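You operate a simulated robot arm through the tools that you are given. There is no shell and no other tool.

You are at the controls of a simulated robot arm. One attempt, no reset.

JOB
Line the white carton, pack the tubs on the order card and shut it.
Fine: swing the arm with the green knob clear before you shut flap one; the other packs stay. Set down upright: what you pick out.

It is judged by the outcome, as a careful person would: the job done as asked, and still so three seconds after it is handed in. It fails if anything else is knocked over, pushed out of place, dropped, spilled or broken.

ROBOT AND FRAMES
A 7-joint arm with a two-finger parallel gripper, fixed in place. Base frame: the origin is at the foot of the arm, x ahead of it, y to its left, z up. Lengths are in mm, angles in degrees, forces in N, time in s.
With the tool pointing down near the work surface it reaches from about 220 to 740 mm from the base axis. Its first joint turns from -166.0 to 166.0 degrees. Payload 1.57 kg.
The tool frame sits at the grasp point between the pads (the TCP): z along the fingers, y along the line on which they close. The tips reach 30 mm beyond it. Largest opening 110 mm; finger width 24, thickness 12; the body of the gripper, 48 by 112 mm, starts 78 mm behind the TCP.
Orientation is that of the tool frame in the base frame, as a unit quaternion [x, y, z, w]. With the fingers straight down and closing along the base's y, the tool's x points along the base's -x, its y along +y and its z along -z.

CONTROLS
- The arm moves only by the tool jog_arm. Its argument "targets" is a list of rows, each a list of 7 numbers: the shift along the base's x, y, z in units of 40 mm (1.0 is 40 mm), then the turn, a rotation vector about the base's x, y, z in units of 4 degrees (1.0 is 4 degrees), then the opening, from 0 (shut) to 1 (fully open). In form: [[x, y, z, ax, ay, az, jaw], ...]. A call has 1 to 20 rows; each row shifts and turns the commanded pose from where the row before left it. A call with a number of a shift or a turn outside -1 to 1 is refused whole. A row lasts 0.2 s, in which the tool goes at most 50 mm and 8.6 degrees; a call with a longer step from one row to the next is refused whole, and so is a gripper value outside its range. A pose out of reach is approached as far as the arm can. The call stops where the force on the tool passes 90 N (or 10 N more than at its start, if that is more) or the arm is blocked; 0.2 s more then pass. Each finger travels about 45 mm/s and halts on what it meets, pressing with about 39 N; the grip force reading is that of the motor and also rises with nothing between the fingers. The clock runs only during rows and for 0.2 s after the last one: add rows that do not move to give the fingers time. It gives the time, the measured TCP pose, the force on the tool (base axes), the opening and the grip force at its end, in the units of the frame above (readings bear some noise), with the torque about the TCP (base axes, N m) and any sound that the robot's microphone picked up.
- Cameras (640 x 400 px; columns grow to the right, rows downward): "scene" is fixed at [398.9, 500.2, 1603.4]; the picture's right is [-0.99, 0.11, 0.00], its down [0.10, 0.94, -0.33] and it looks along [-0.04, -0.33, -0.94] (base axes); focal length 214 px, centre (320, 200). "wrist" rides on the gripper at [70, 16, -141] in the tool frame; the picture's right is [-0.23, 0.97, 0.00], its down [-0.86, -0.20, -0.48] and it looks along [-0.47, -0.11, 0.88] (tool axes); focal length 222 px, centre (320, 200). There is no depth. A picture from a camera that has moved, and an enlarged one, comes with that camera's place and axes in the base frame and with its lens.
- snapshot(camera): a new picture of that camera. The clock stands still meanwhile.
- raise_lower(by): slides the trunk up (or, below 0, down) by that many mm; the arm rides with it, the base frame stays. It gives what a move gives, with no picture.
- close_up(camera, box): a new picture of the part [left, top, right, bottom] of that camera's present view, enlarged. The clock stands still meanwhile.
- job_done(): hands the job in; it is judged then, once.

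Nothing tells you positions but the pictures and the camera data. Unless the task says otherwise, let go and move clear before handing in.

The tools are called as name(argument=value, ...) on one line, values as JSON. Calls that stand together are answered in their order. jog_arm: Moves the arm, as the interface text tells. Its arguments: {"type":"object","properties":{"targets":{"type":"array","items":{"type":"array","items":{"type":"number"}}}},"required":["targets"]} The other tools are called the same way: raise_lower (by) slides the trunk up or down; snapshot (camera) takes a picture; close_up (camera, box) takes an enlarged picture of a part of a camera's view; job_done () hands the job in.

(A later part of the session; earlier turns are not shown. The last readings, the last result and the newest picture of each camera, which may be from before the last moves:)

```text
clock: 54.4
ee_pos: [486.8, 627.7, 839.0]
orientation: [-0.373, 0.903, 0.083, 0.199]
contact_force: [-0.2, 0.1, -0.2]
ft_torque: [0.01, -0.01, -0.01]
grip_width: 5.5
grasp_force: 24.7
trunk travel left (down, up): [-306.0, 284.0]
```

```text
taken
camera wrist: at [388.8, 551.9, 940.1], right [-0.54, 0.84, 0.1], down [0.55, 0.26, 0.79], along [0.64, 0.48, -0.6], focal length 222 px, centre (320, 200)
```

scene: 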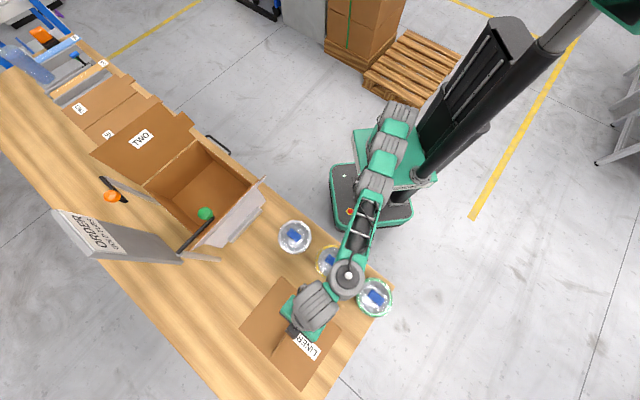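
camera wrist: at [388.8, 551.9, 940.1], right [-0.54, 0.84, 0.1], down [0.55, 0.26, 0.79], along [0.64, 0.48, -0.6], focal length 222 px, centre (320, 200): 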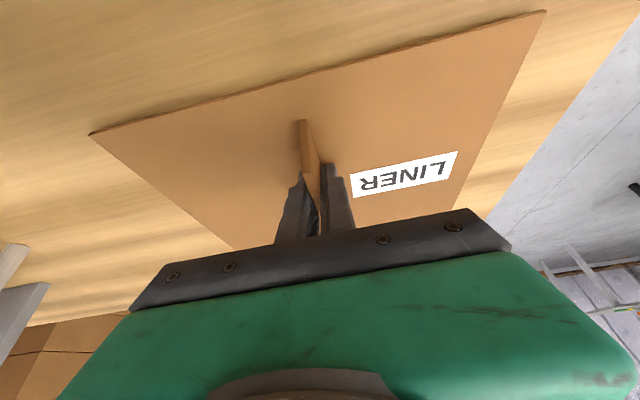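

close_up(camera="wrist", box=[240, 110, 400, 245])

close_up(camera="scene", box=[230, 260, 390, 400])

```text
2.96 times, centred on (320, 178) of wrist
camera zoom: at [388.8, 551.9, 940.1], right [-0.54, 0.84, 0.1], down [0.55, 0.26, 0.79], along [0.64, 0.48, -0.6], focal length 658 px, centre (320, 267)
```

zoom: 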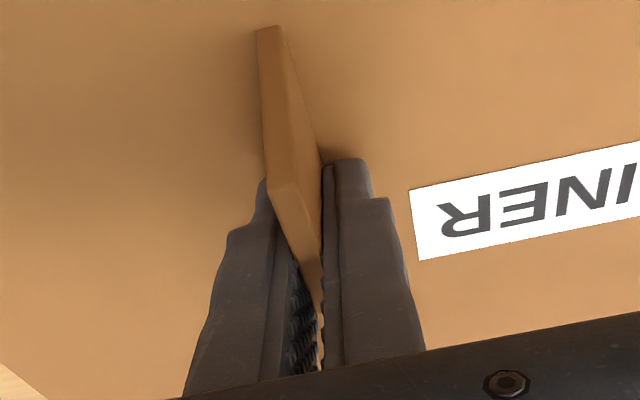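

```text
2.86 times, centred on (310, 330) of scene
camera zoom: at [398.9, 500.2, 1603.4], right [-0.99, 0.11, 0.0], down [0.1, 0.94, -0.33], along [-0.04, -0.33, -0.94], focal length 613 px, centre (349, -171)
```

zoom: 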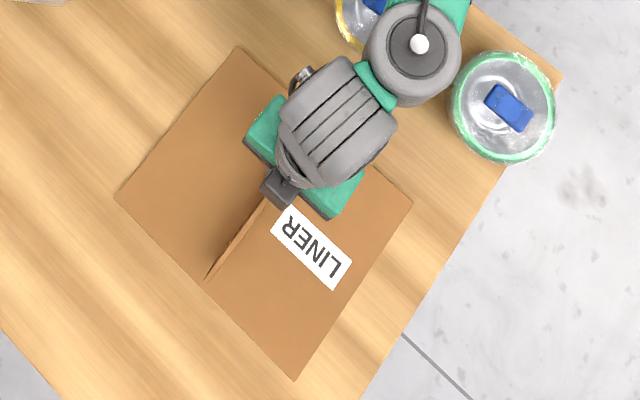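

jog_arm(targets=[[0, 0, 0.05, 0, 0, 0, 0], [0, 0, 0.05, 0, 0, 0, 0], [0, 0, 0.05, 0, 0, 0, 0], [0, 0, 0.05, 0, 0, 0, 0], [0, 0, 0.05, 0, 0, 0, 0]])

close_up(camera="wrist", box=[80, 0, 560, 250])

```text
clock: 55.6
ee_pos: [487.5, 628.3, 852.8]
orientation: [-0.372, 0.903, 0.083, 0.2]
contact_force: [-0.4, 0.9, -0.2]
ft_torque: [-0.01, 0.03, -0.03]
grip_width: 5.1
grasp_force: 25.2
trunk travel left (down, up): [-306.0, 284.0]
```

```text
1.33 times, centred on (320, 125) of wrist
camera zoom: at [389.2, 551.4, 950.6], right [-0.54, 0.83, 0.1], down [0.55, 0.26, 0.79], along [0.64, 0.48, -0.6], focal length 296 px, centre (320, 300)
```

zoom: 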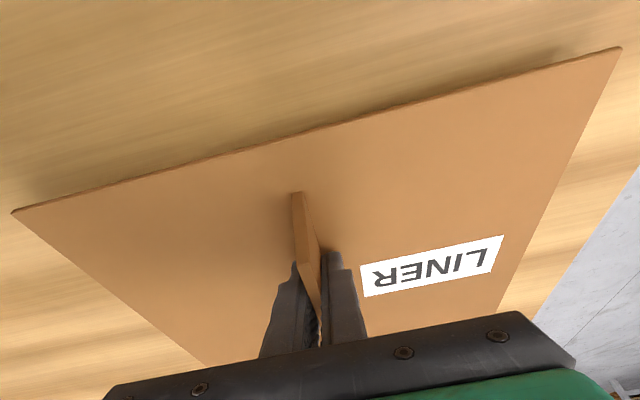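

The lift is working, but the liner pivots because I'm 44 mm off its centre. I'll set it back down and regrip at its middle.

jog_arm(targets=[[0, 0, -0.1, 0, 0, 0, 0], [0, 0, -0.1, 0, 0, 0, 0], [0, 0, -0.1, 0, 0, 0, 0], [0, 0, -0.05, 0, 0, 0, 0], [0, 0, 0, 0, 0, 0, 0.2], [0, 0, 0, 0, 0, 0, 0.4], [0, 0, 0, 0, 0, 0, 0.5], [0, 0, 0, 0, 0, 0, 0.5], [0, 0, 0, 0, 0, 0, 0.5], [0, 0, 0.8, 0, 0, 0, 0.6], [0, 0, 0.8, 0, 0, 0, 0.6], [0, 0, 0, 0, 0, 0, 0.6]])

snapshot(camera="wrist")

```text
clock: 58.2
ee_pos: [475.5, 620.2, 896.9]
orientation: [-0.373, 0.902, 0.084, 0.2]
contact_force: [0.8, 0.6, 0.0]
ft_torque: [0.02, 0.03, 0.0]
grip_width: 66.0
grasp_force: 0.0
out of reach, approached as far as the arm can: row 11
trunk travel left (down, up): [-306.0, 284.0]
```

```text
taken
camera wrist: at [377.5, 543.7, 996.2], right [-0.54, 0.83, 0.1], down [0.55, 0.26, 0.8], along [0.64, 0.49, -0.6], focal length 222 px, centre (320, 200)
```

wrist: 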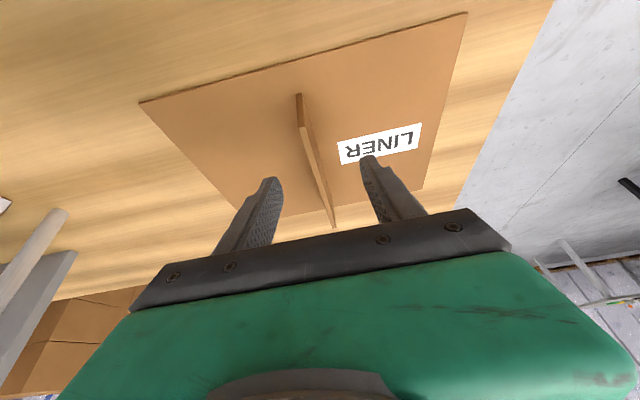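

raise_lower(by=80)

jog_arm(targets=[[0, 0, -0.9, 0, 0, 0, 0.6], [0, 0, -0.9, 0, 0, 0, 0.6], [0.35, 0.33, 0, 0.7, -0.7, 0, 0.6], [0.35, 0.33, 0, 0.7, -0.7, 0, 0.6], [0.35, 0.31, -0.1, 0, 0, 0, 0.6], [0, 0, 0, 0, 0, 0, 0.6]])

snapshot(camera="wrist")

```text
clock: 59.4
ee_pos: [476.3, 620.4, 978.1]
orientation: [-0.373, 0.902, 0.085, 0.2]
contact_force: [-0.1, -0.3, -0.7]
ft_torque: [-0.02, -0.02, -0.01]
grip_width: 65.9
grasp_force: 0.0
trunk travel left (down, up): [-386.0, 204.0]
```

```text
clock: 60.8
ee_pos: [515.6, 660.9, 901.0]
orientation: [-0.366, 0.886, 0.111, 0.261]
contact_force: [0.3, 1.2, -0.1]
ft_torque: [0.01, -0.02, -0.01]
grip_width: 66.4
grasp_force: 0.0
trunk travel left (down, up): [-386.0, 204.0]
```

```text
taken
camera wrist: at [409.8, 574.7, 982.0], right [-0.55, 0.82, 0.13], down [0.47, 0.18, 0.87], along [0.69, 0.54, -0.48], focal length 222 px, centre (320, 200)
```

wrist: 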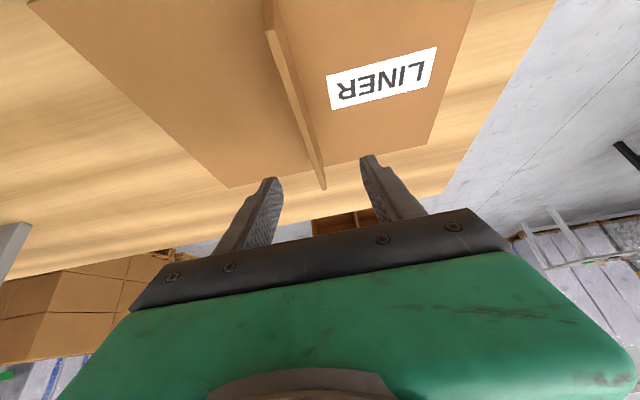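

jog_arm(targets=[[0.06, -0.06, 0, 0, 0, 0, 0.6], [0, 0, 0, 0, 0, 0, 0.6]])

raise_lower(by=-62)

snapshot(camera="wrist")

```text
clock: 61.4
ee_pos: [518.0, 657.3, 902.5]
orientation: [-0.367, 0.886, 0.11, 0.262]
contact_force: [-0.8, 0.8, -0.6]
ft_torque: [0.0, 0.07, 0.01]
grip_width: 66.0
grasp_force: 0.0
trunk travel left (down, up): [-386.0, 204.0]
```

```text
clock: 62.4
ee_pos: [517.3, 657.6, 839.4]
orientation: [-0.367, 0.886, 0.11, 0.261]
contact_force: [0.2, -0.6, 0.2]
ft_torque: [-0.01, -0.02, -0.01]
grip_width: 66.2
grasp_force: 0.0
trunk travel left (down, up): [-324.0, 266.0]
```

```text
taken
camera wrist: at [411.4, 571.9, 920.6], right [-0.55, 0.82, 0.13], down [0.47, 0.18, 0.87], along [0.69, 0.54, -0.48], focal length 222 px, centre (320, 200)
```

wrist: 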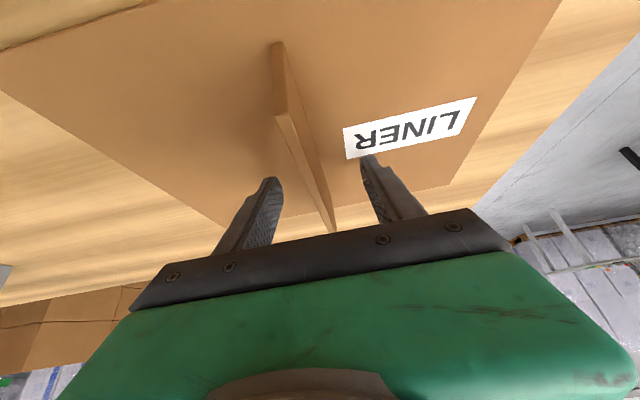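

Centred on the fin now. Down 2 mm and close.

jog_arm(targets=[[0, 0, -0.05, 0, 0, 0, 0.6], [0, 0, 0, 0, 0, 0, 0.3], [0, 0, 0, 0, 0, 0, 0], [0, 0, 0, 0, 0, 0, 0], [0, 0, 0, 0, 0, 0, 0], [0, 0, 0, 0, 0, 0, 0], [0, 0, 0, 0, 0, 0, 0], [0, 0, 0, 0, 0, 0, 0], [0, 0, 0, 0, 0, 0, 0], [0, 0, 0, 0, 0, 0, 0], [0, 0, 0, 0, 0, 0, 0]])

jog_arm(targets=[[0, 0, 0.03, 0, 0, 0, 0], [0, 0, 0.05, 0, 0, 0, 0], [0, 0, 0.06, 0, 0, 0, 0], [0, 0, 0.08, 0, 0, 0, 0], [0, 0, 0.08, 0, 0, 0, 0], [0, 0, 0.08, 0, 0, 0, 0], [0, 0, 0.05, 0, 0, 0, 0], [0, 0, 0, 0, 0, 0, 0]])

snapshot(camera="wrist")

close_up(camera="scene", box=[210, 260, 370, 400])

```text
clock: 64.8
ee_pos: [519.0, 658.0, 839.9]
orientation: [-0.367, 0.886, 0.11, 0.261]
contact_force: [-1.1, -0.7, 0.3]
ft_torque: [-0.11, -0.12, -0.03]
grip_width: 5.2
grasp_force: 25.5
trunk travel left (down, up): [-324.0, 266.0]
```

```text
clock: 66.6
ee_pos: [517.9, 658.3, 854.4]
orientation: [-0.366, 0.886, 0.111, 0.262]
contact_force: [-0.9, -0.9, 0.6]
ft_torque: [-0.02, 0.04, 0.02]
grip_width: 5.3
grasp_force: 25.2
trunk travel left (down, up): [-324.0, 266.0]
```

```text
taken
camera wrist: at [412.0, 572.2, 935.4], right [-0.55, 0.82, 0.13], down [0.47, 0.18, 0.87], along [0.69, 0.54, -0.48], focal length 222 px, centre (320, 200)
```

wrist: 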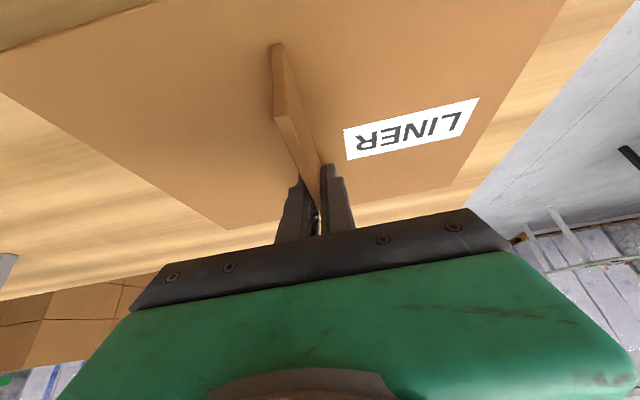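

```text
2.86 times, centred on (290, 330) of scene
camera zoom: at [398.9, 500.2, 1603.4], right [-0.99, 0.11, 0.0], down [0.1, 0.94, -0.33], along [-0.04, -0.33, -0.94], focal length 613 px, centre (406, -171)
```

zoom: 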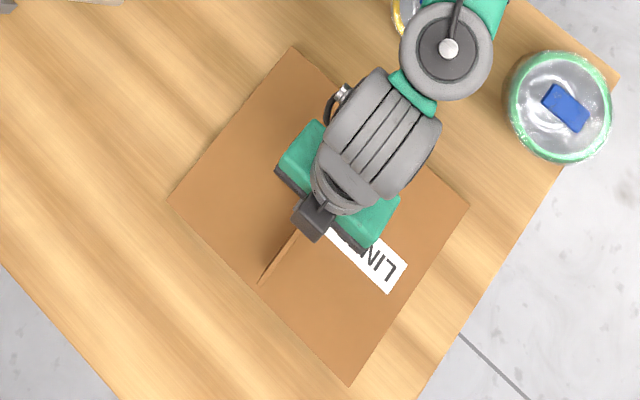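

The liner lifts rigidly now. I'll continue lifting with the trunk, checking the grip.

raise_lower(by=25)

snapshot(camera="wrist")

```text
clock: 67.3
ee_pos: [519.2, 657.3, 878.7]
orientation: [-0.367, 0.886, 0.11, 0.262]
contact_force: [0.3, -0.1, -0.3]
ft_torque: [0.02, -0.01, 0.02]
grip_width: 5.3
grasp_force: 25.5
trunk travel left (down, up): [-349.0, 241.0]
```

```text
taken
camera wrist: at [412.1, 572.2, 960.1], right [-0.55, 0.82, 0.13], down [0.47, 0.18, 0.87], along [0.69, 0.54, -0.48], focal length 222 px, centre (320, 200)
```

wrist: 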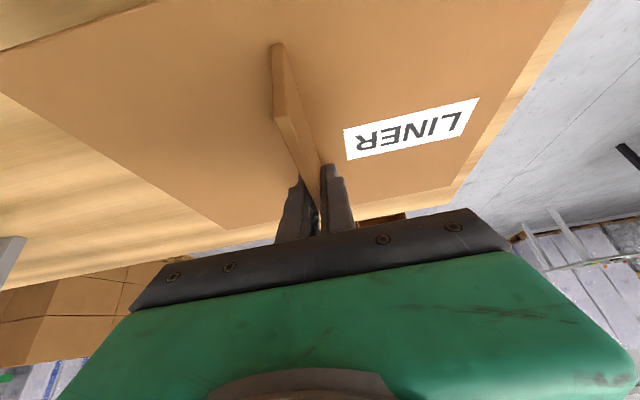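

Held firmly. Up to the top of the trunk travel.

raise_lower(by=120)

raise_lower(by=120)

snapshot(camera="scene")

```text
clock: 68.8
ee_pos: [519.0, 657.4, 999.3]
orientation: [-0.367, 0.886, 0.11, 0.262]
contact_force: [0.2, -0.6, -0.5]
ft_torque: [0.02, 0.01, -0.02]
grip_width: 5.2
grasp_force: 25.6
trunk travel left (down, up): [-469.0, 121.0]
```

```text
clock: 70.3
ee_pos: [518.5, 659.1, 1119.9]
orientation: [-0.366, 0.886, 0.11, 0.263]
contact_force: [0.6, -0.6, -0.9]
ft_torque: [0.0, -0.03, 0.05]
grip_width: 5.3
grasp_force: 25.4
trunk travel left (down, up): [-589.0, 1.0]
```

```text
taken
```

scene: 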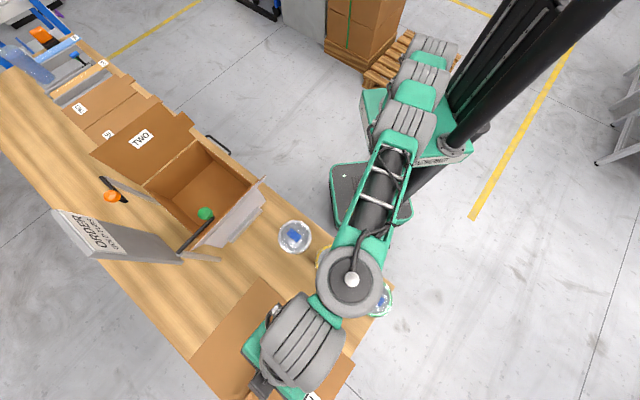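

jog_arm(targets=[[-0.1, -0.1, 0, 0, 0, 0, 0], [-0.2, -0.2, 0, 0, 0, 0, 0], [-0.3, -0.3, 0.1, 0, 0, 0, 0], [-0.3, -0.3, 0.2, 0, 0, 0, 0], [-0.3, -0.3, 0.2, 0, 0, 0, 0], [-0.3, -0.3, 0.2, 0, 0, 0, 0], [-0.2, -0.2, 0.1, 0, 0, 0, 0], [-0.1, -0.1, 0, 0, 0, 0, 0], [0, 0, 0, 0, 0, 0, 0]])

snapshot(camera="wrist")

```text
clock: 72.3
ee_pos: [445.9, 585.9, 1152.0]
orientation: [-0.366, 0.886, 0.11, 0.263]
contact_force: [-1.4, 0.7, 0.5]
ft_torque: [-0.01, 0.03, 0.02]
grip_width: 5.2
grasp_force: 25.8
trunk travel left (down, up): [-589.0, 1.0]
```

```text
taken
camera wrist: at [339.2, 498.9, 1232.1], right [-0.55, 0.82, 0.13], down [0.47, 0.18, 0.87], along [0.69, 0.54, -0.48], focal length 222 px, centre (320, 200)
```

wrist: 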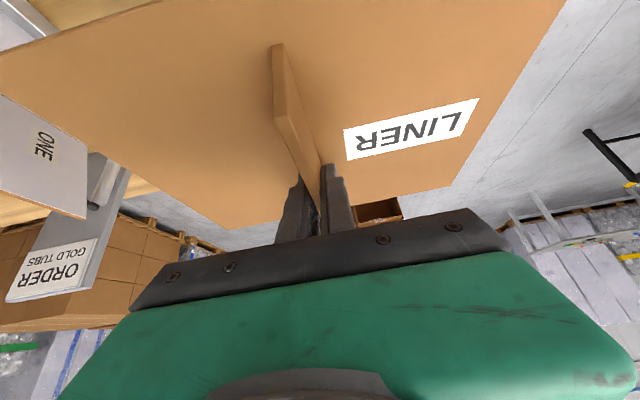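

jog_arm(targets=[[-0.15, -0.15, 0, 0, 0, 0, 0], [-0.3, -0.3, 0, 0, 0, 0, 0], [-0.35, -0.35, 0, 0, 0, 0, 0], [-0.35, -0.35, 0, 0, 0, 0, 0], [-0.35, -0.35, 0, 0, 0, 0, 0], [-0.35, -0.35, 0, 0, 0, 0, 0], [-0.3, -0.3, 0, 0, 0, 0, 0], [-0.15, -0.15, 0, 0, 0, 0, 0], [0, 0, 0, 0, 0, 0, 0]])

```text
clock: 74.3
ee_pos: [354.7, 492.5, 1151.2]
orientation: [-0.367, 0.886, 0.11, 0.262]
contact_force: [0.2, 1.1, -0.5]
ft_torque: [0.03, -0.02, 0.03]
grip_width: 5.3
grasp_force: 25.3
trunk travel left (down, up): [-589.0, 1.0]
```

jog_arm(targets=[[0.1, -0.2, 0, 0, 0, 0, 0], [0.2, -0.35, 0, 0, 0, 0, 0], [0.3, -0.45, 0, 0, 0, 0, 0], [0.3, -0.45, 0, 0, 0, 0, 0], [0.45, -0.45, 0, 0, 0, 0, 0], [0.45, -0.45, 0, 0, 0, 0, 0], [0.45, -0.45, 0, 0, 0, 0, 0], [0.3, -0.3, 0, 0, 0, 0, 0], [0.15, -0.15, 0, 0, 0, 0, 0], [0, 0, 0, 0, 0, 0, 0]])

snapshot(camera="scene")

snapshot(camera="wrist")

```text
clock: 76.5
ee_pos: [462.2, 364.0, 1153.7]
orientation: [-0.367, 0.886, 0.111, 0.262]
contact_force: [-0.5, -0.1, -0.7]
ft_torque: [-0.01, -0.01, 0.02]
grip_width: 5.1
grasp_force: 25.3
trunk travel left (down, up): [-589.0, 1.0]
```

```text
taken
```

scene: 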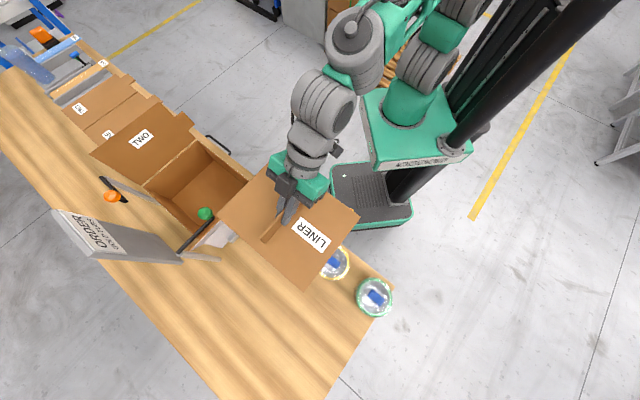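

```text
taken
camera wrist: at [355.2, 277.8, 1233.1], right [-0.55, 0.82, 0.13], down [0.47, 0.18, 0.87], along [0.69, 0.54, -0.48], focal length 222 px, centre (320, 200)
```

wrist: 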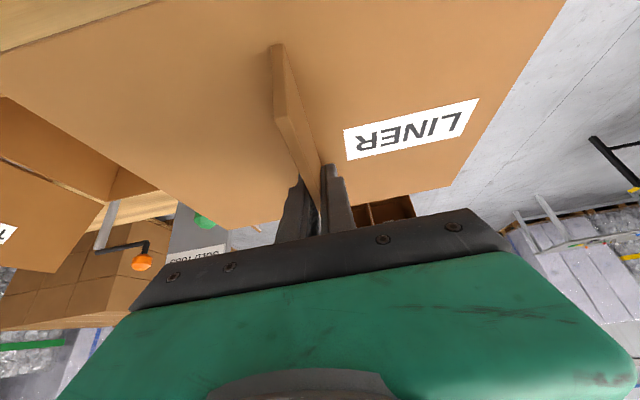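

jog_arm(targets=[[0.1, -0.25, 0, 0, 0, 0, 0], [0.25, -0.35, 0, 0, 0, 0, 0], [0.4, -0.4, 0, 0, 0, 0, 0], [0.45, -0.45, 0, 0, 0, 0, 0], [0.45, -0.45, 0, 0, 0, 0, 0], [0.4, -0.4, 0, 0, 0, 0, 0], [0.3, -0.3, 0, 0, 0, 0, 0], [0.15, -0.15, 0, 0, 0, 0, 0], [0, 0, 0, 0, 0, 0, 0]])

snapshot(camera="scene")

```text
clock: 78.5
ee_pos: [563.3, 254.2, 1151.8]
orientation: [-0.366, 0.886, 0.111, 0.262]
contact_force: [0.0, 0.5, 0.1]
ft_torque: [0.02, 0.0, 0.0]
grip_width: 4.9
grasp_force: 25.6
trunk travel left (down, up): [-589.0, 1.0]
```

```text
taken
```

scene: 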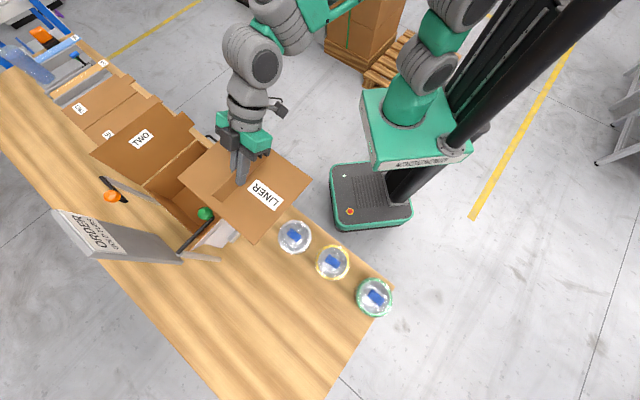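

jog_arm(targets=[[0.15, -0.15, 0, 0, 0, 0, 0], [0.3, -0.3, 0, 0, 0, 0, 0], [0.4, -0.4, 0, 0, 0, 0, 0], [0.45, -0.45, 0, 0, 0, 0, 0], [0.45, -0.45, 0, 0, 0, 0, 0], [0.45, -0.45, 0, 0, 0, 0, 0], [0.45, -0.45, 0, 0, 0, 0, 0], [0.4, -0.4, 0, 0, 0, 0, 0], [0.3, -0.3, 0, 0, 0, 0, 0], [0.2, -0.2, 0, 0, 0, 0, 0], [0, 0, 0, 0, 0, 0, 0]])

snapshot(camera="scene")

snapshot(camera="wrist")

```text
clock: 80.9
ee_pos: [704.9, 111.9, 1153.6]
orientation: [-0.367, 0.886, 0.11, 0.262]
contact_force: [-0.1, -0.7, -0.1]
ft_torque: [-0.02, -0.01, -0.01]
grip_width: 5.4
grasp_force: 25.0
trunk travel left (down, up): [-589.0, 1.0]
```

```text
taken
```

scene: 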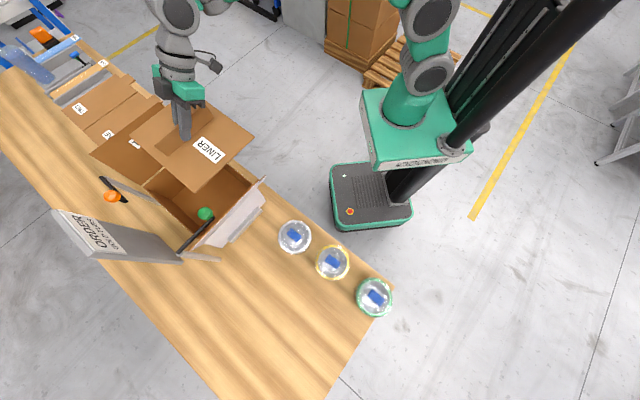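

```text
taken
camera wrist: at [599.1, 26.8, 1233.1], right [-0.55, 0.82, 0.13], down [0.47, 0.18, 0.87], along [0.69, 0.54, -0.48], focal length 222 px, centre (320, 200)
```

wrist: 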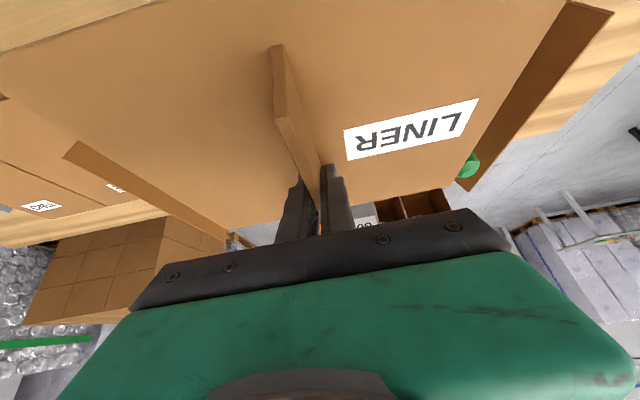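

The liner now hangs above the carton's near side. I'll zoom in on the carton rim to get its interior precisely before lowering.

close_up(camera="scene", box=[120, 130, 280, 270])

close_up(camera="scene", box=[130, 160, 220, 220])

```text
2.86 times, centred on (200, 200) of scene
camera zoom: at [398.9, 500.2, 1603.4], right [-0.99, 0.11, 0.0], down [0.1, 0.94, -0.33], along [-0.04, -0.33, -0.94], focal length 613 px, centre (663, 200)
```

zoom: 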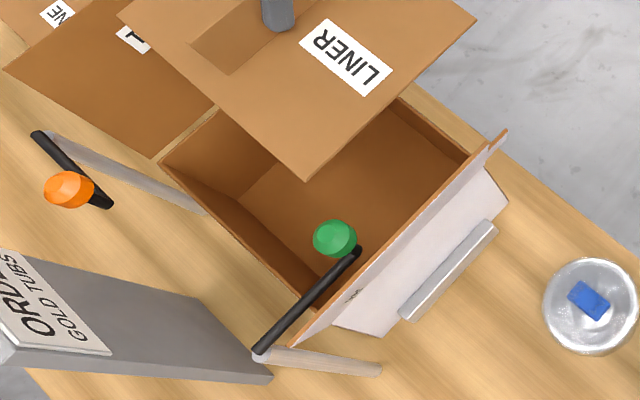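

```text
6.67 times, centred on (175, 190) of scene
camera zoom: at [398.9, 500.2, 1603.4], right [-0.99, 0.11, 0.0], down [0.1, 0.94, -0.33], along [-0.04, -0.33, -0.94], focal length 1430 px, centre (1287, 267)
```

zoom: 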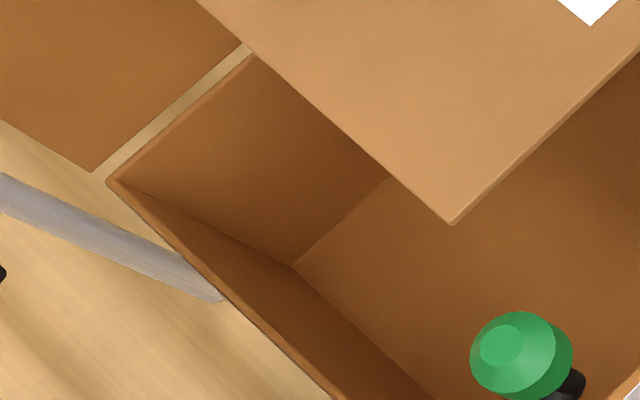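

jog_arm(targets=[[0, 0, -0.1, 0, 0, 0, 0], [0, 0, -0.3, 0, 0, 0, 0], [0, 0, -0.4, 0, 0, 0, 0], [0, 0, -0.3, 0, 0, 0, 0], [0, 0, -0.1, 0, 0, 0, 0], [0.1, 0.08, 0, 0, 0, 0, 0], [0.25, 0.2, 0, 0, 0, 0, 0], [0.35, 0.3, 0, 0, 0, 0, 0], [0.37, 0.32, 0, 0, 0, 0, 0], [0.35, 0.3, 0, 0, 0, 0, 0], [0.25, 0.2, 0, 0, 0, 0, 0], [0.1, 0.08, 0, 0, 0, 0, 0], [0, 0, 0, 0, 0, 0, 0]])

snapshot(camera="scene")

snapshot(camera="wrist")

```text
clock: 83.7
ee_pos: [776.8, 171.6, 1103.2]
orientation: [-0.366, 0.886, 0.111, 0.262]
contact_force: [-0.3, 0.2, -0.4]
ft_torque: [0.0, 0.01, 0.01]
grip_width: 5.3
grasp_force: 25.8
trunk travel left (down, up): [-589.0, 1.0]
```

```text
taken
```

scene: 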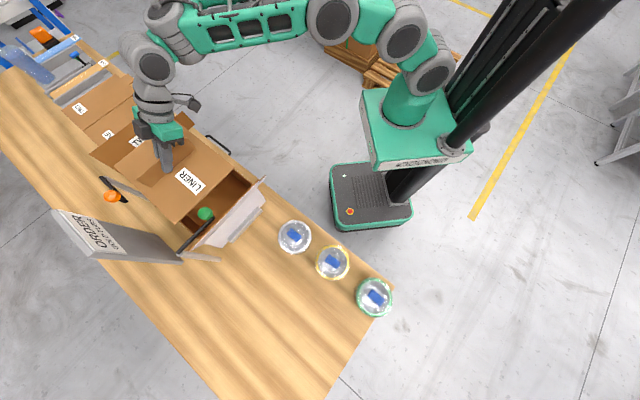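

```text
taken
camera wrist: at [669.6, 85.6, 1184.1], right [-0.55, 0.82, 0.13], down [0.47, 0.18, 0.87], along [0.69, 0.54, -0.48], focal length 222 px, centre (320, 200)
```

wrist: 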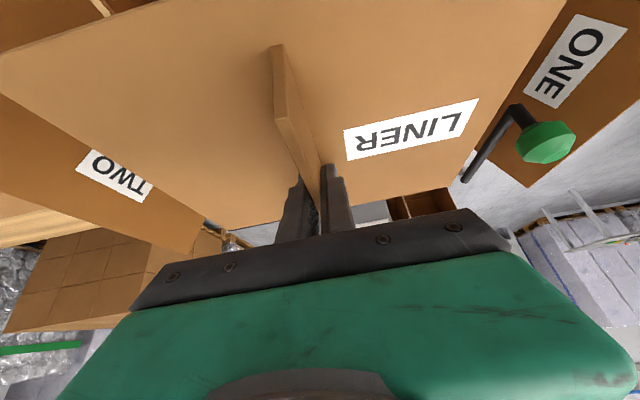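

The liner is centred over the carton. My wrist camera's bracket will pass near the carton's near rim on the way down, so I'll look at it closely.

close_up(camera="scene", box=[110, 40, 270, 140])

close_up(camera="scene", box=[110, 100, 270, 240])

```text
4.00 times, centred on (190, 90) of scene
camera zoom: at [398.9, 500.2, 1603.4], right [-0.99, 0.11, 0.0], down [0.1, 0.94, -0.33], along [-0.04, -0.33, -0.94], focal length 858 px, centre (840, 640)
```

zoom: 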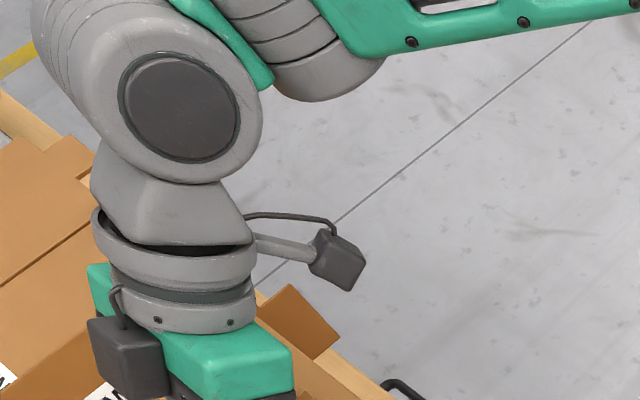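

```text
2.86 times, centred on (190, 170) of scene
camera zoom: at [398.9, 500.2, 1603.4], right [-0.99, 0.11, 0.0], down [0.1, 0.94, -0.33], along [-0.04, -0.33, -0.94], focal length 613 px, centre (691, 286)
```

zoom: 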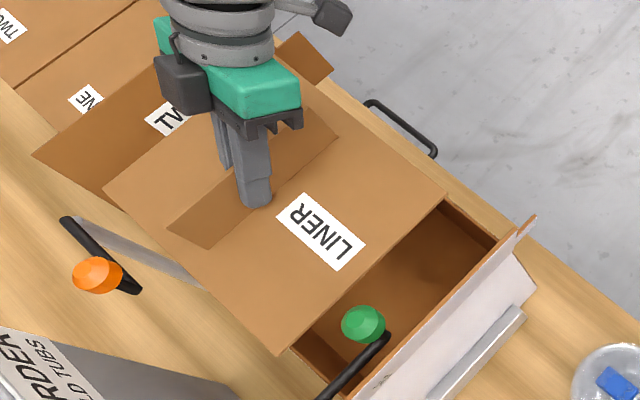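

I'll lower until the liner sits just above the rim, then check the alignment in the pictures.

raise_lower(by=-105)

close_up(camera="scene", box=[110, 110, 270, 250])

snapshot(camera="wrist")

```text
clock: 85.1
ee_pos: [775.3, 172.3, 999.3]
orientation: [-0.367, 0.885, 0.11, 0.263]
contact_force: [-0.9, 0.8, 0.5]
ft_torque: [0.01, -0.02, -0.03]
grip_width: 5.5
grasp_force: 25.3
trunk travel left (down, up): [-484.0, 106.0]
```

```text
2.86 times, centred on (190, 180) of scene
camera zoom: at [398.9, 500.2, 1603.4], right [-0.99, 0.11, 0.0], down [0.1, 0.94, -0.33], along [-0.04, -0.33, -0.94], focal length 613 px, centre (691, 257)
```

zoom: 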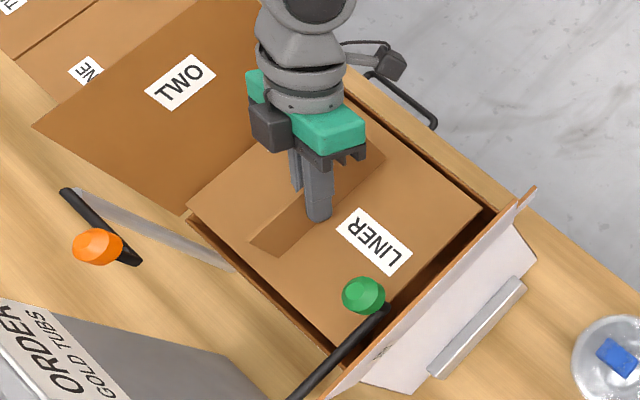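

```text
taken
camera wrist: at [669.5, 85.5, 1079.3], right [-0.55, 0.82, 0.13], down [0.47, 0.18, 0.87], along [0.69, 0.54, -0.48], focal length 222 px, centre (320, 200)
```

wrist: 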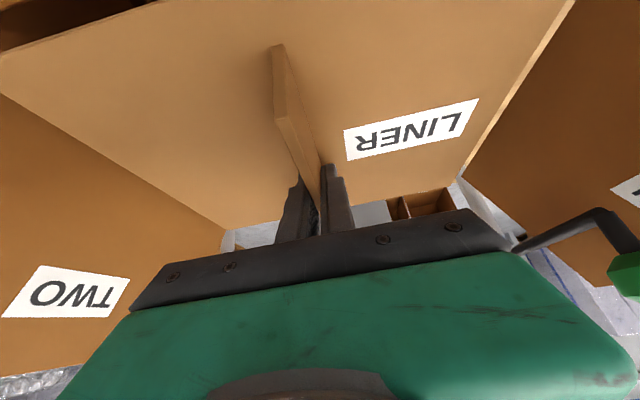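

close_up(camera="scene", box=[220, 150, 284, 190])

close_up(camera="scene", box=[165, 190, 245, 240])

close_up(camera="scene", box=[150, 160, 214, 200])

close_up(camera="wrist", box=[440, 0, 640, 220])

close_up(camera="wrist", box=[0, 0, 250, 260])

```text
10.00 times, centred on (252, 170) of scene
camera zoom: at [398.9, 500.2, 1603.4], right [-0.99, 0.11, 0.0], down [0.1, 0.94, -0.33], along [-0.04, -0.33, -0.94], focal length 2145 px, centre (1000, 500)
```

zoom: 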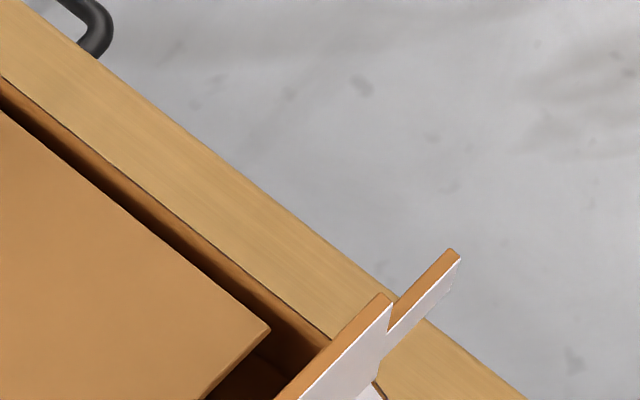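

```text
8.00 times, centred on (205, 215) of scene
camera zoom: at [398.9, 500.2, 1603.4], right [-0.99, 0.11, 0.0], down [0.1, 0.94, -0.33], along [-0.04, -0.33, -0.94], focal length 1716 px, centre (1240, 80)
```

zoom: 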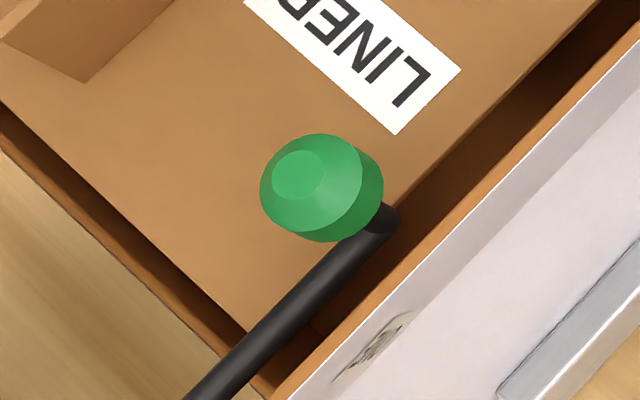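

```text
10.00 times, centred on (182, 180) of scene
camera zoom: at [398.9, 500.2, 1603.4], right [-0.99, 0.11, 0.0], down [0.1, 0.94, -0.33], along [-0.04, -0.33, -0.94], focal length 2145 px, centre (1700, 400)
```

zoom: 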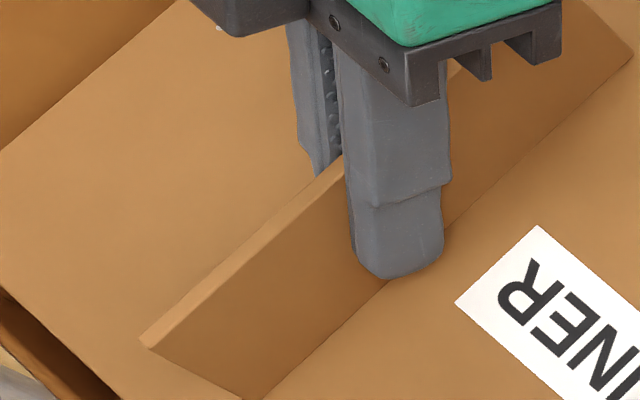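

```text
1.82 times, centred on (540, 110) of wrist
camera zoom: at [669.5, 85.5, 1079.3], right [-0.55, 0.82, 0.13], down [0.47, 0.18, 0.87], along [0.69, 0.54, -0.48], focal length 404 px, centre (-80, 364)
```

zoom: 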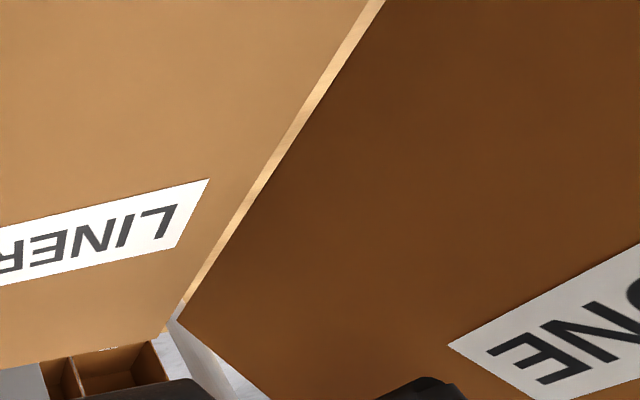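

```text
1.54 times, centred on (125, 130) of wrist
camera zoom: at [669.5, 85.5, 1079.3], right [-0.55, 0.82, 0.13], down [0.47, 0.18, 0.87], along [0.69, 0.54, -0.48], focal length 342 px, centre (620, 308)
```

zoom: 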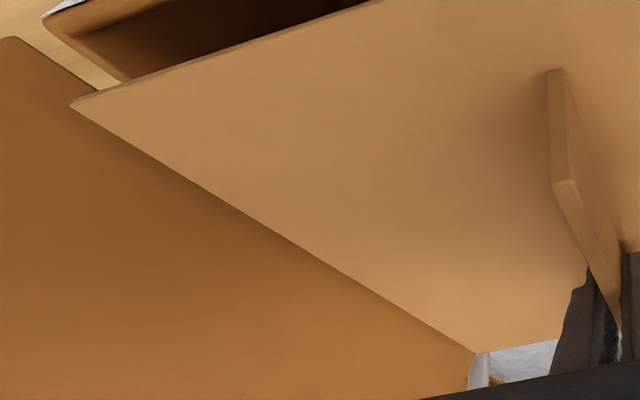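

Gaps look about 8–10 mm on the visible sides, so the liner fits. Lowering into the carton, stopping before the camera bracket reaches the rim.

raise_lower(by=-60)

raise_lower(by=-50)

close_up(camera="scene", box=[130, 120, 274, 210])

snapshot(camera="wrist")

```text
clock: 86.1
ee_pos: [776.2, 169.7, 939.0]
orientation: [-0.367, 0.886, 0.11, 0.262]
contact_force: [-0.7, -0.8, -0.3]
ft_torque: [0.01, -0.01, -0.03]
grip_width: 5.1
grasp_force: 25.1
trunk travel left (down, up): [-424.0, 166.0]
```

```text
clock: 87.0
ee_pos: [775.8, 171.6, 888.5]
orientation: [-0.366, 0.886, 0.11, 0.263]
contact_force: [0.5, 0.0, -0.5]
ft_torque: [0.0, 0.01, -0.01]
grip_width: 4.9
grasp_force: 25.6
trunk travel left (down, up): [-374.0, 216.0]
```

```text
4.44 times, centred on (202, 165) of scene
camera zoom: at [398.9, 500.2, 1603.4], right [-0.99, 0.11, 0.0], down [0.1, 0.94, -0.33], along [-0.04, -0.33, -0.94], focal length 953 px, centre (844, 356)
```

zoom: 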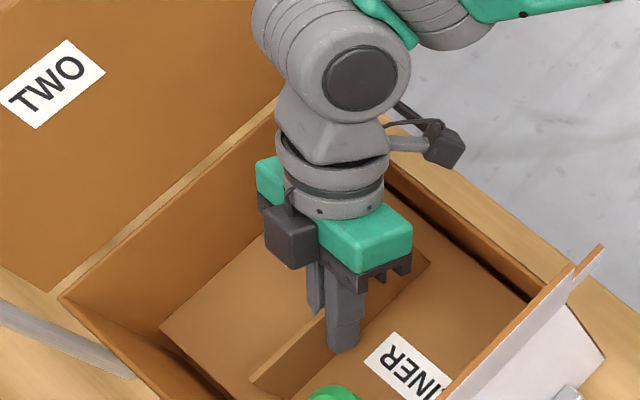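

```text
taken
camera wrist: at [669.4, 85.5, 969.2], right [-0.55, 0.82, 0.13], down [0.47, 0.18, 0.87], along [0.69, 0.54, -0.48], focal length 222 px, centre (320, 200)
```

wrist: 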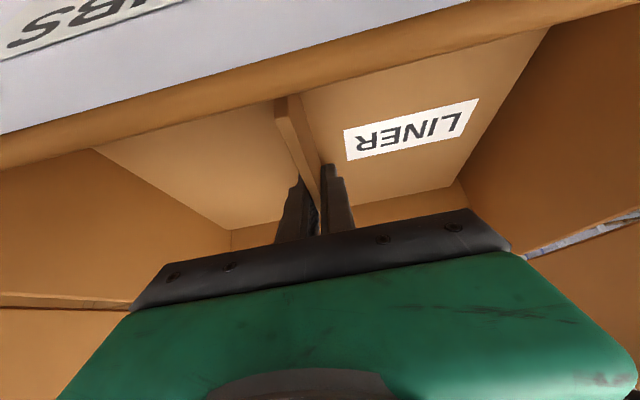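

The liner is well inside, with even gaps. The rim is about 33 mm below the camera. Lowering 30 mm more.

raise_lower(by=-20)

raise_lower(by=-11)

snapshot(camera="wrist")

close_up(camera="scene", box=[180, 130, 260, 180])

```text
clock: 87.7
ee_pos: [776.0, 171.3, 868.7]
orientation: [-0.366, 0.886, 0.11, 0.263]
contact_force: [0.0, -0.4, -0.4]
ft_torque: [0.0, -0.02, -0.01]
grip_width: 5.3
grasp_force: 25.4
trunk travel left (down, up): [-354.0, 236.0]
```

```text
clock: 88.3
ee_pos: [776.7, 171.5, 857.6]
orientation: [-0.367, 0.886, 0.111, 0.262]
contact_force: [0.0, 0.0, 0.1]
ft_torque: [0.02, 0.03, -0.02]
grip_width: 5.3
grasp_force: 25.0
trunk travel left (down, up): [-343.0, 247.0]
```

```text
taken
camera wrist: at [669.5, 85.5, 938.1], right [-0.55, 0.82, 0.13], down [0.47, 0.18, 0.87], along [0.69, 0.54, -0.48], focal length 222 px, centre (320, 200)
```

wrist: 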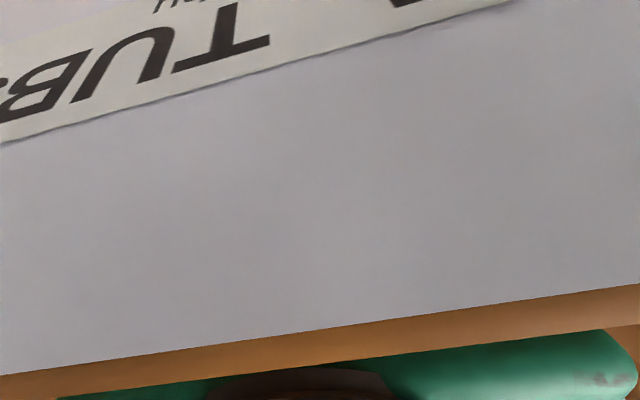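

```text
8.00 times, centred on (220, 155) of scene
camera zoom: at [398.9, 500.2, 1603.4], right [-0.99, 0.11, 0.0], down [0.1, 0.94, -0.33], along [-0.04, -0.33, -0.94], focal length 1716 px, centre (1120, 560)
```

zoom: 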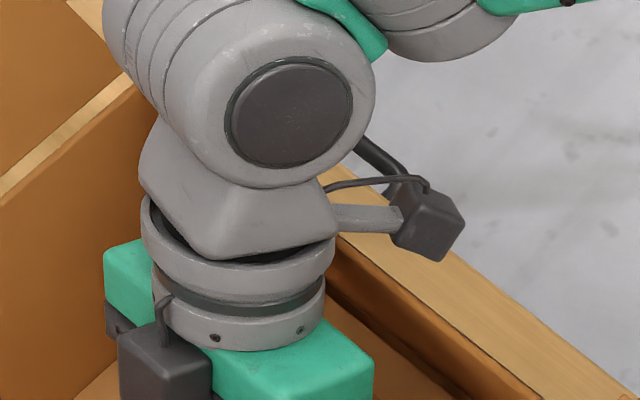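

The camera is level with the rim and nothing is touching. The liner is about 14 mm above the floor, so I'll open gently to let it settle.

jog_arm(targets=[[0, 0, 0, 0, 0, 0, 0.1], [0, 0, 0, 0, 0, 0, 0.2], [0, 0, 0, 0, 0, 0, 0.3], [0, 0, 0, 0, 0, 0, 0.3], [0, 0, 0, 0, 0, 0, 0.3]])

close_up(camera="scene", box=[130, 120, 274, 210])

```text
clock: 89.5
ee_pos: [776.0, 170.7, 857.6]
orientation: [-0.367, 0.885, 0.111, 0.262]
contact_force: [-0.4, 0.0, 0.6]
ft_torque: [0.0, -0.01, 0.04]
grip_width: 32.9
grasp_force: 0.1
trunk travel left (down, up): [-343.0, 247.0]
```

```text
4.44 times, centred on (202, 165) of scene
camera zoom: at [398.9, 500.2, 1603.4], right [-0.99, 0.11, 0.0], down [0.1, 0.94, -0.33], along [-0.04, -0.33, -0.94], focal length 953 px, centre (844, 356)
```

zoom: 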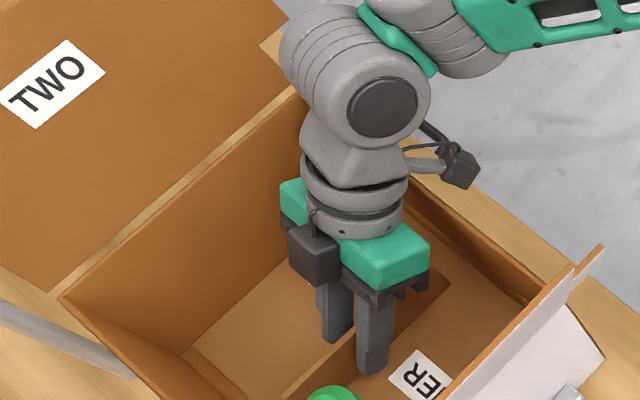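

raise_lower(by=60)

raise_lower(by=120)

snapshot(camera="wrist")

close_up(camera="scene", box=[120, 130, 280, 270])

```text
clock: 90.5
ee_pos: [776.7, 171.4, 918.1]
orientation: [-0.366, 0.886, 0.11, 0.262]
contact_force: [-0.4, 0.3, -0.9]
ft_torque: [0.02, -0.05, -0.03]
grip_width: 32.7
grasp_force: 0.1
trunk travel left (down, up): [-403.0, 187.0]
```

```text
clock: 92.0
ee_pos: [775.9, 171.5, 1038.2]
orientation: [-0.366, 0.886, 0.111, 0.261]
contact_force: [-0.8, -0.7, -0.5]
ft_torque: [0.0, 0.02, -0.02]
grip_width: 32.8
grasp_force: 0.0
trunk travel left (down, up): [-523.0, 67.0]
```

```text
taken
camera wrist: at [669.5, 85.6, 1117.9], right [-0.55, 0.82, 0.13], down [0.47, 0.18, 0.87], along [0.69, 0.54, -0.48], focal length 222 px, centre (320, 200)
```

wrist: 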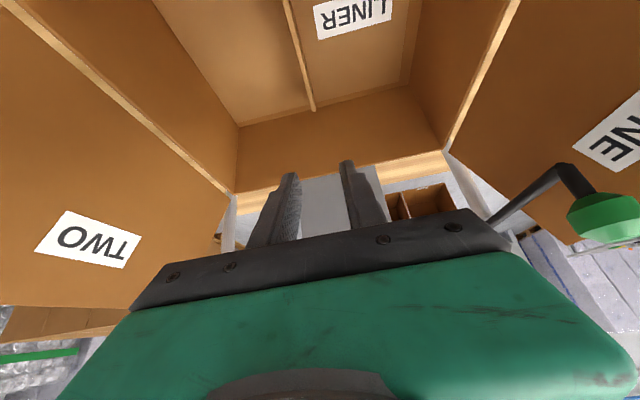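

```text
2.86 times, centred on (200, 200) of scene
camera zoom: at [398.9, 500.2, 1603.4], right [-0.99, 0.11, 0.0], down [0.1, 0.94, -0.33], along [-0.04, -0.33, -0.94], focal length 613 px, centre (663, 200)
```

zoom: 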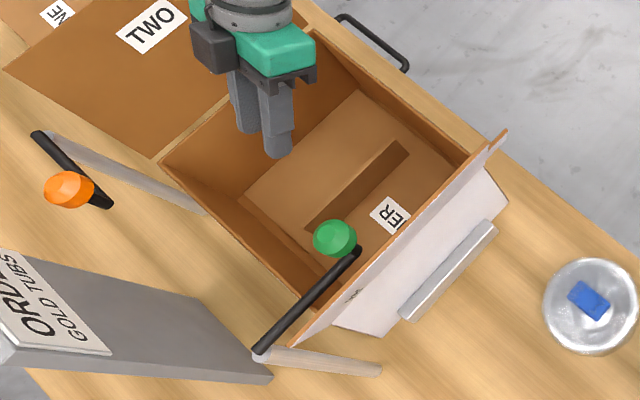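

The liner lies flat in the carton. Next I'll deal with the green-knob arm: the knob is at about p=698, q=250, z=1080, and the post pivot at p=822, q=241. I'll rise and move over it to look.

raise_lower(by=66)

jog_arm(targets=[[-0.3, -0.3, 0.5, 0, 0, 0, 0.42], [-0.3, -0.3, 0.6, 0, 0, 0, 0.42], [-0.6, 0.4, 0.2, 0, 0, 0, 0.42], [-0.6, 0.6, 0, 0, 0, 0, 0.42], [-0.6, 0.6, 0, 0, 0, 0, 0.42], [-0.6, 0.6, 0, 0, 0, 0, 0.42], [-0.3, 0.3, 0, 0, 0, 0, 0.42], [0, 0, 0, 0, 0, 0, 0.42]])

snapshot(camera="wrist")

snapshot(camera="scene")

```text
clock: 93.0
ee_pos: [775.8, 170.7, 1103.1]
orientation: [-0.365, 0.886, 0.11, 0.262]
contact_force: [0.9, 0.6, -0.2]
ft_torque: [-0.01, -0.02, 0.02]
grip_width: 33.1
grasp_force: 0.1
trunk travel left (down, up): [-589.0, 1.0]
```

```text
clock: 94.8
ee_pos: [642.9, 249.7, 1155.5]
orientation: [-0.366, 0.886, 0.111, 0.262]
contact_force: [0.2, -0.4, -0.2]
ft_torque: [0.0, 0.01, 0.01]
grip_width: 46.1
grasp_force: 0.2
trunk travel left (down, up): [-589.0, 1.0]
```

```text
taken
camera wrist: at [536.2, 165.0, 1235.7], right [-0.55, 0.82, 0.13], down [0.47, 0.18, 0.87], along [0.69, 0.54, -0.48], focal length 222 px, centre (320, 200)
```

wrist: 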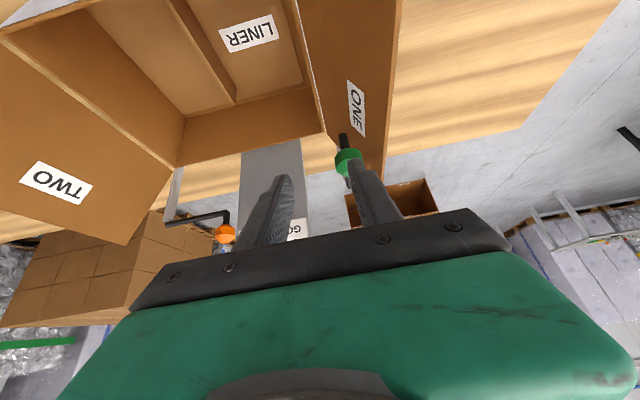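

```text
taken
```

scene: 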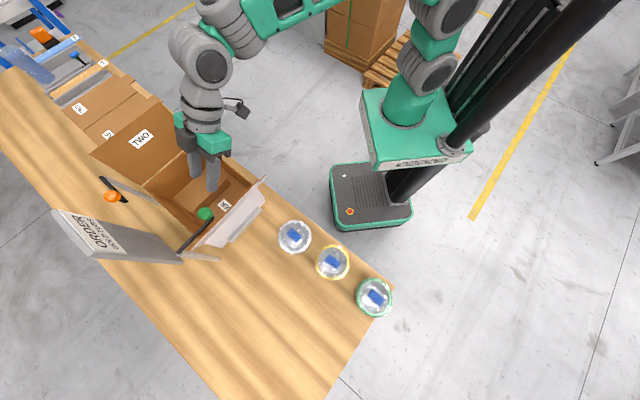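

close_up(camera="wrist", box=[300, 70, 420, 200])

close_up(camera="scene", box=[160, 190, 272, 260])

```text
3.08 times, centred on (360, 135) of wrist
camera zoom: at [536.2, 165.0, 1235.7], right [-0.55, 0.82, 0.13], down [0.47, 0.18, 0.87], along [0.69, 0.54, -0.48], focal length 684 px, centre (197, 400)
```

zoom: 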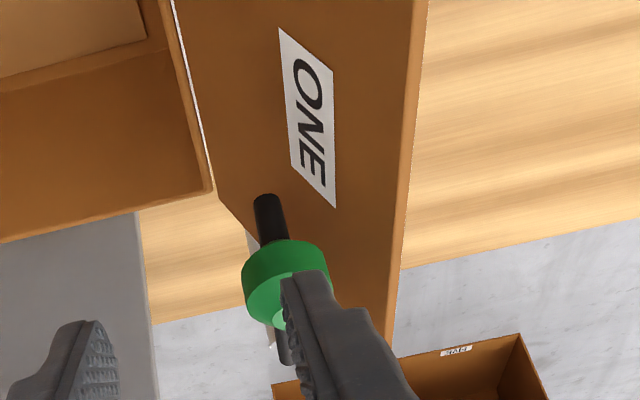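

```text
5.71 times, centred on (216, 225) of scene
camera zoom: at [398.9, 500.2, 1603.4], right [-0.99, 0.11, 0.0], down [0.1, 0.94, -0.33], along [-0.04, -0.33, -0.94], focal length 1226 px, centre (914, 57)
```

zoom: 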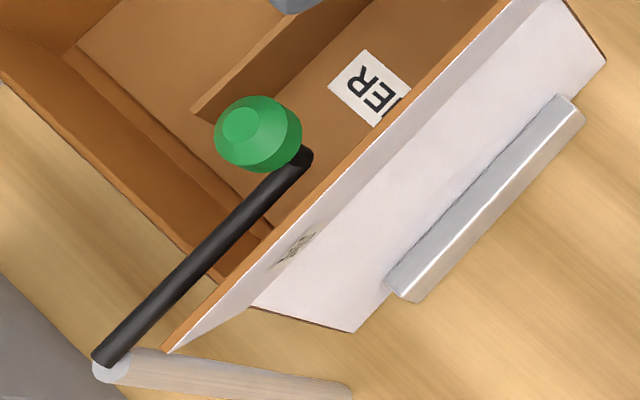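

The knob is at (p≈703, q≈250, z≈1078), about 32 mm wide, sitting above the rod's end. I'll move over it, then lower one finger on each side of it, inside the flap.

jog_arm(targets=[[0.19, 0.5, 0, 0, 0, 0, 0.39], [0.19, 0.5, 0, 0, 0, 0, 0.39], [0.19, 0.51, 0, 0, 0, 0, 0.39], [0, 0, -0.4, 0, 0, 0, 0.39], [0, 0, 0, 0, 0, 0, 0.39]])

close_up(camera="wrist", box=[240, 90, 420, 210])

close_up(camera="scene", box=[160, 170, 272, 240])

```text
clock: 96.0
ee_pos: [664.5, 307.9, 1140.0]
orientation: [-0.367, 0.886, 0.111, 0.262]
contact_force: [0.6, -0.1, -0.2]
ft_torque: [-0.03, -0.02, -0.03]
grip_width: 43.0
grasp_force: 0.1
trunk travel left (down, up): [-589.0, 1.0]
```

```text
3.33 times, centred on (330, 150) of wrist
camera zoom: at [558.7, 222.7, 1221.0], right [-0.55, 0.82, 0.13], down [0.47, 0.18, 0.87], along [0.69, 0.54, -0.48], focal length 740 px, centre (287, 367)
```

zoom: 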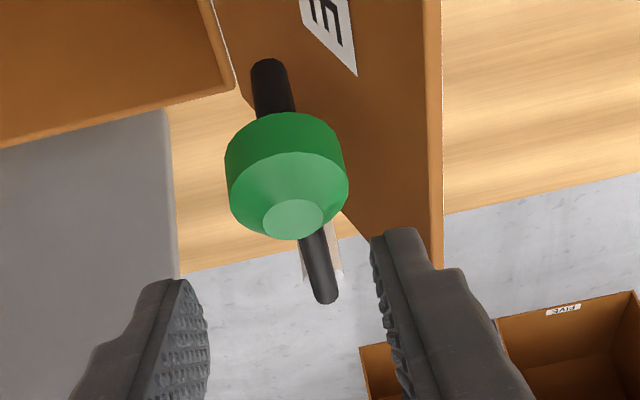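

```text
5.71 times, centred on (216, 205) of scene
camera zoom: at [398.9, 500.2, 1603.4], right [-0.99, 0.11, 0.0], down [0.1, 0.94, -0.33], along [-0.04, -0.33, -0.94], focal length 1226 px, centre (914, 171)
```

zoom: 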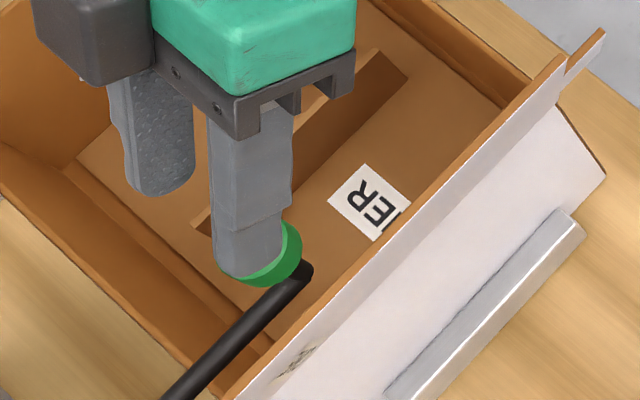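

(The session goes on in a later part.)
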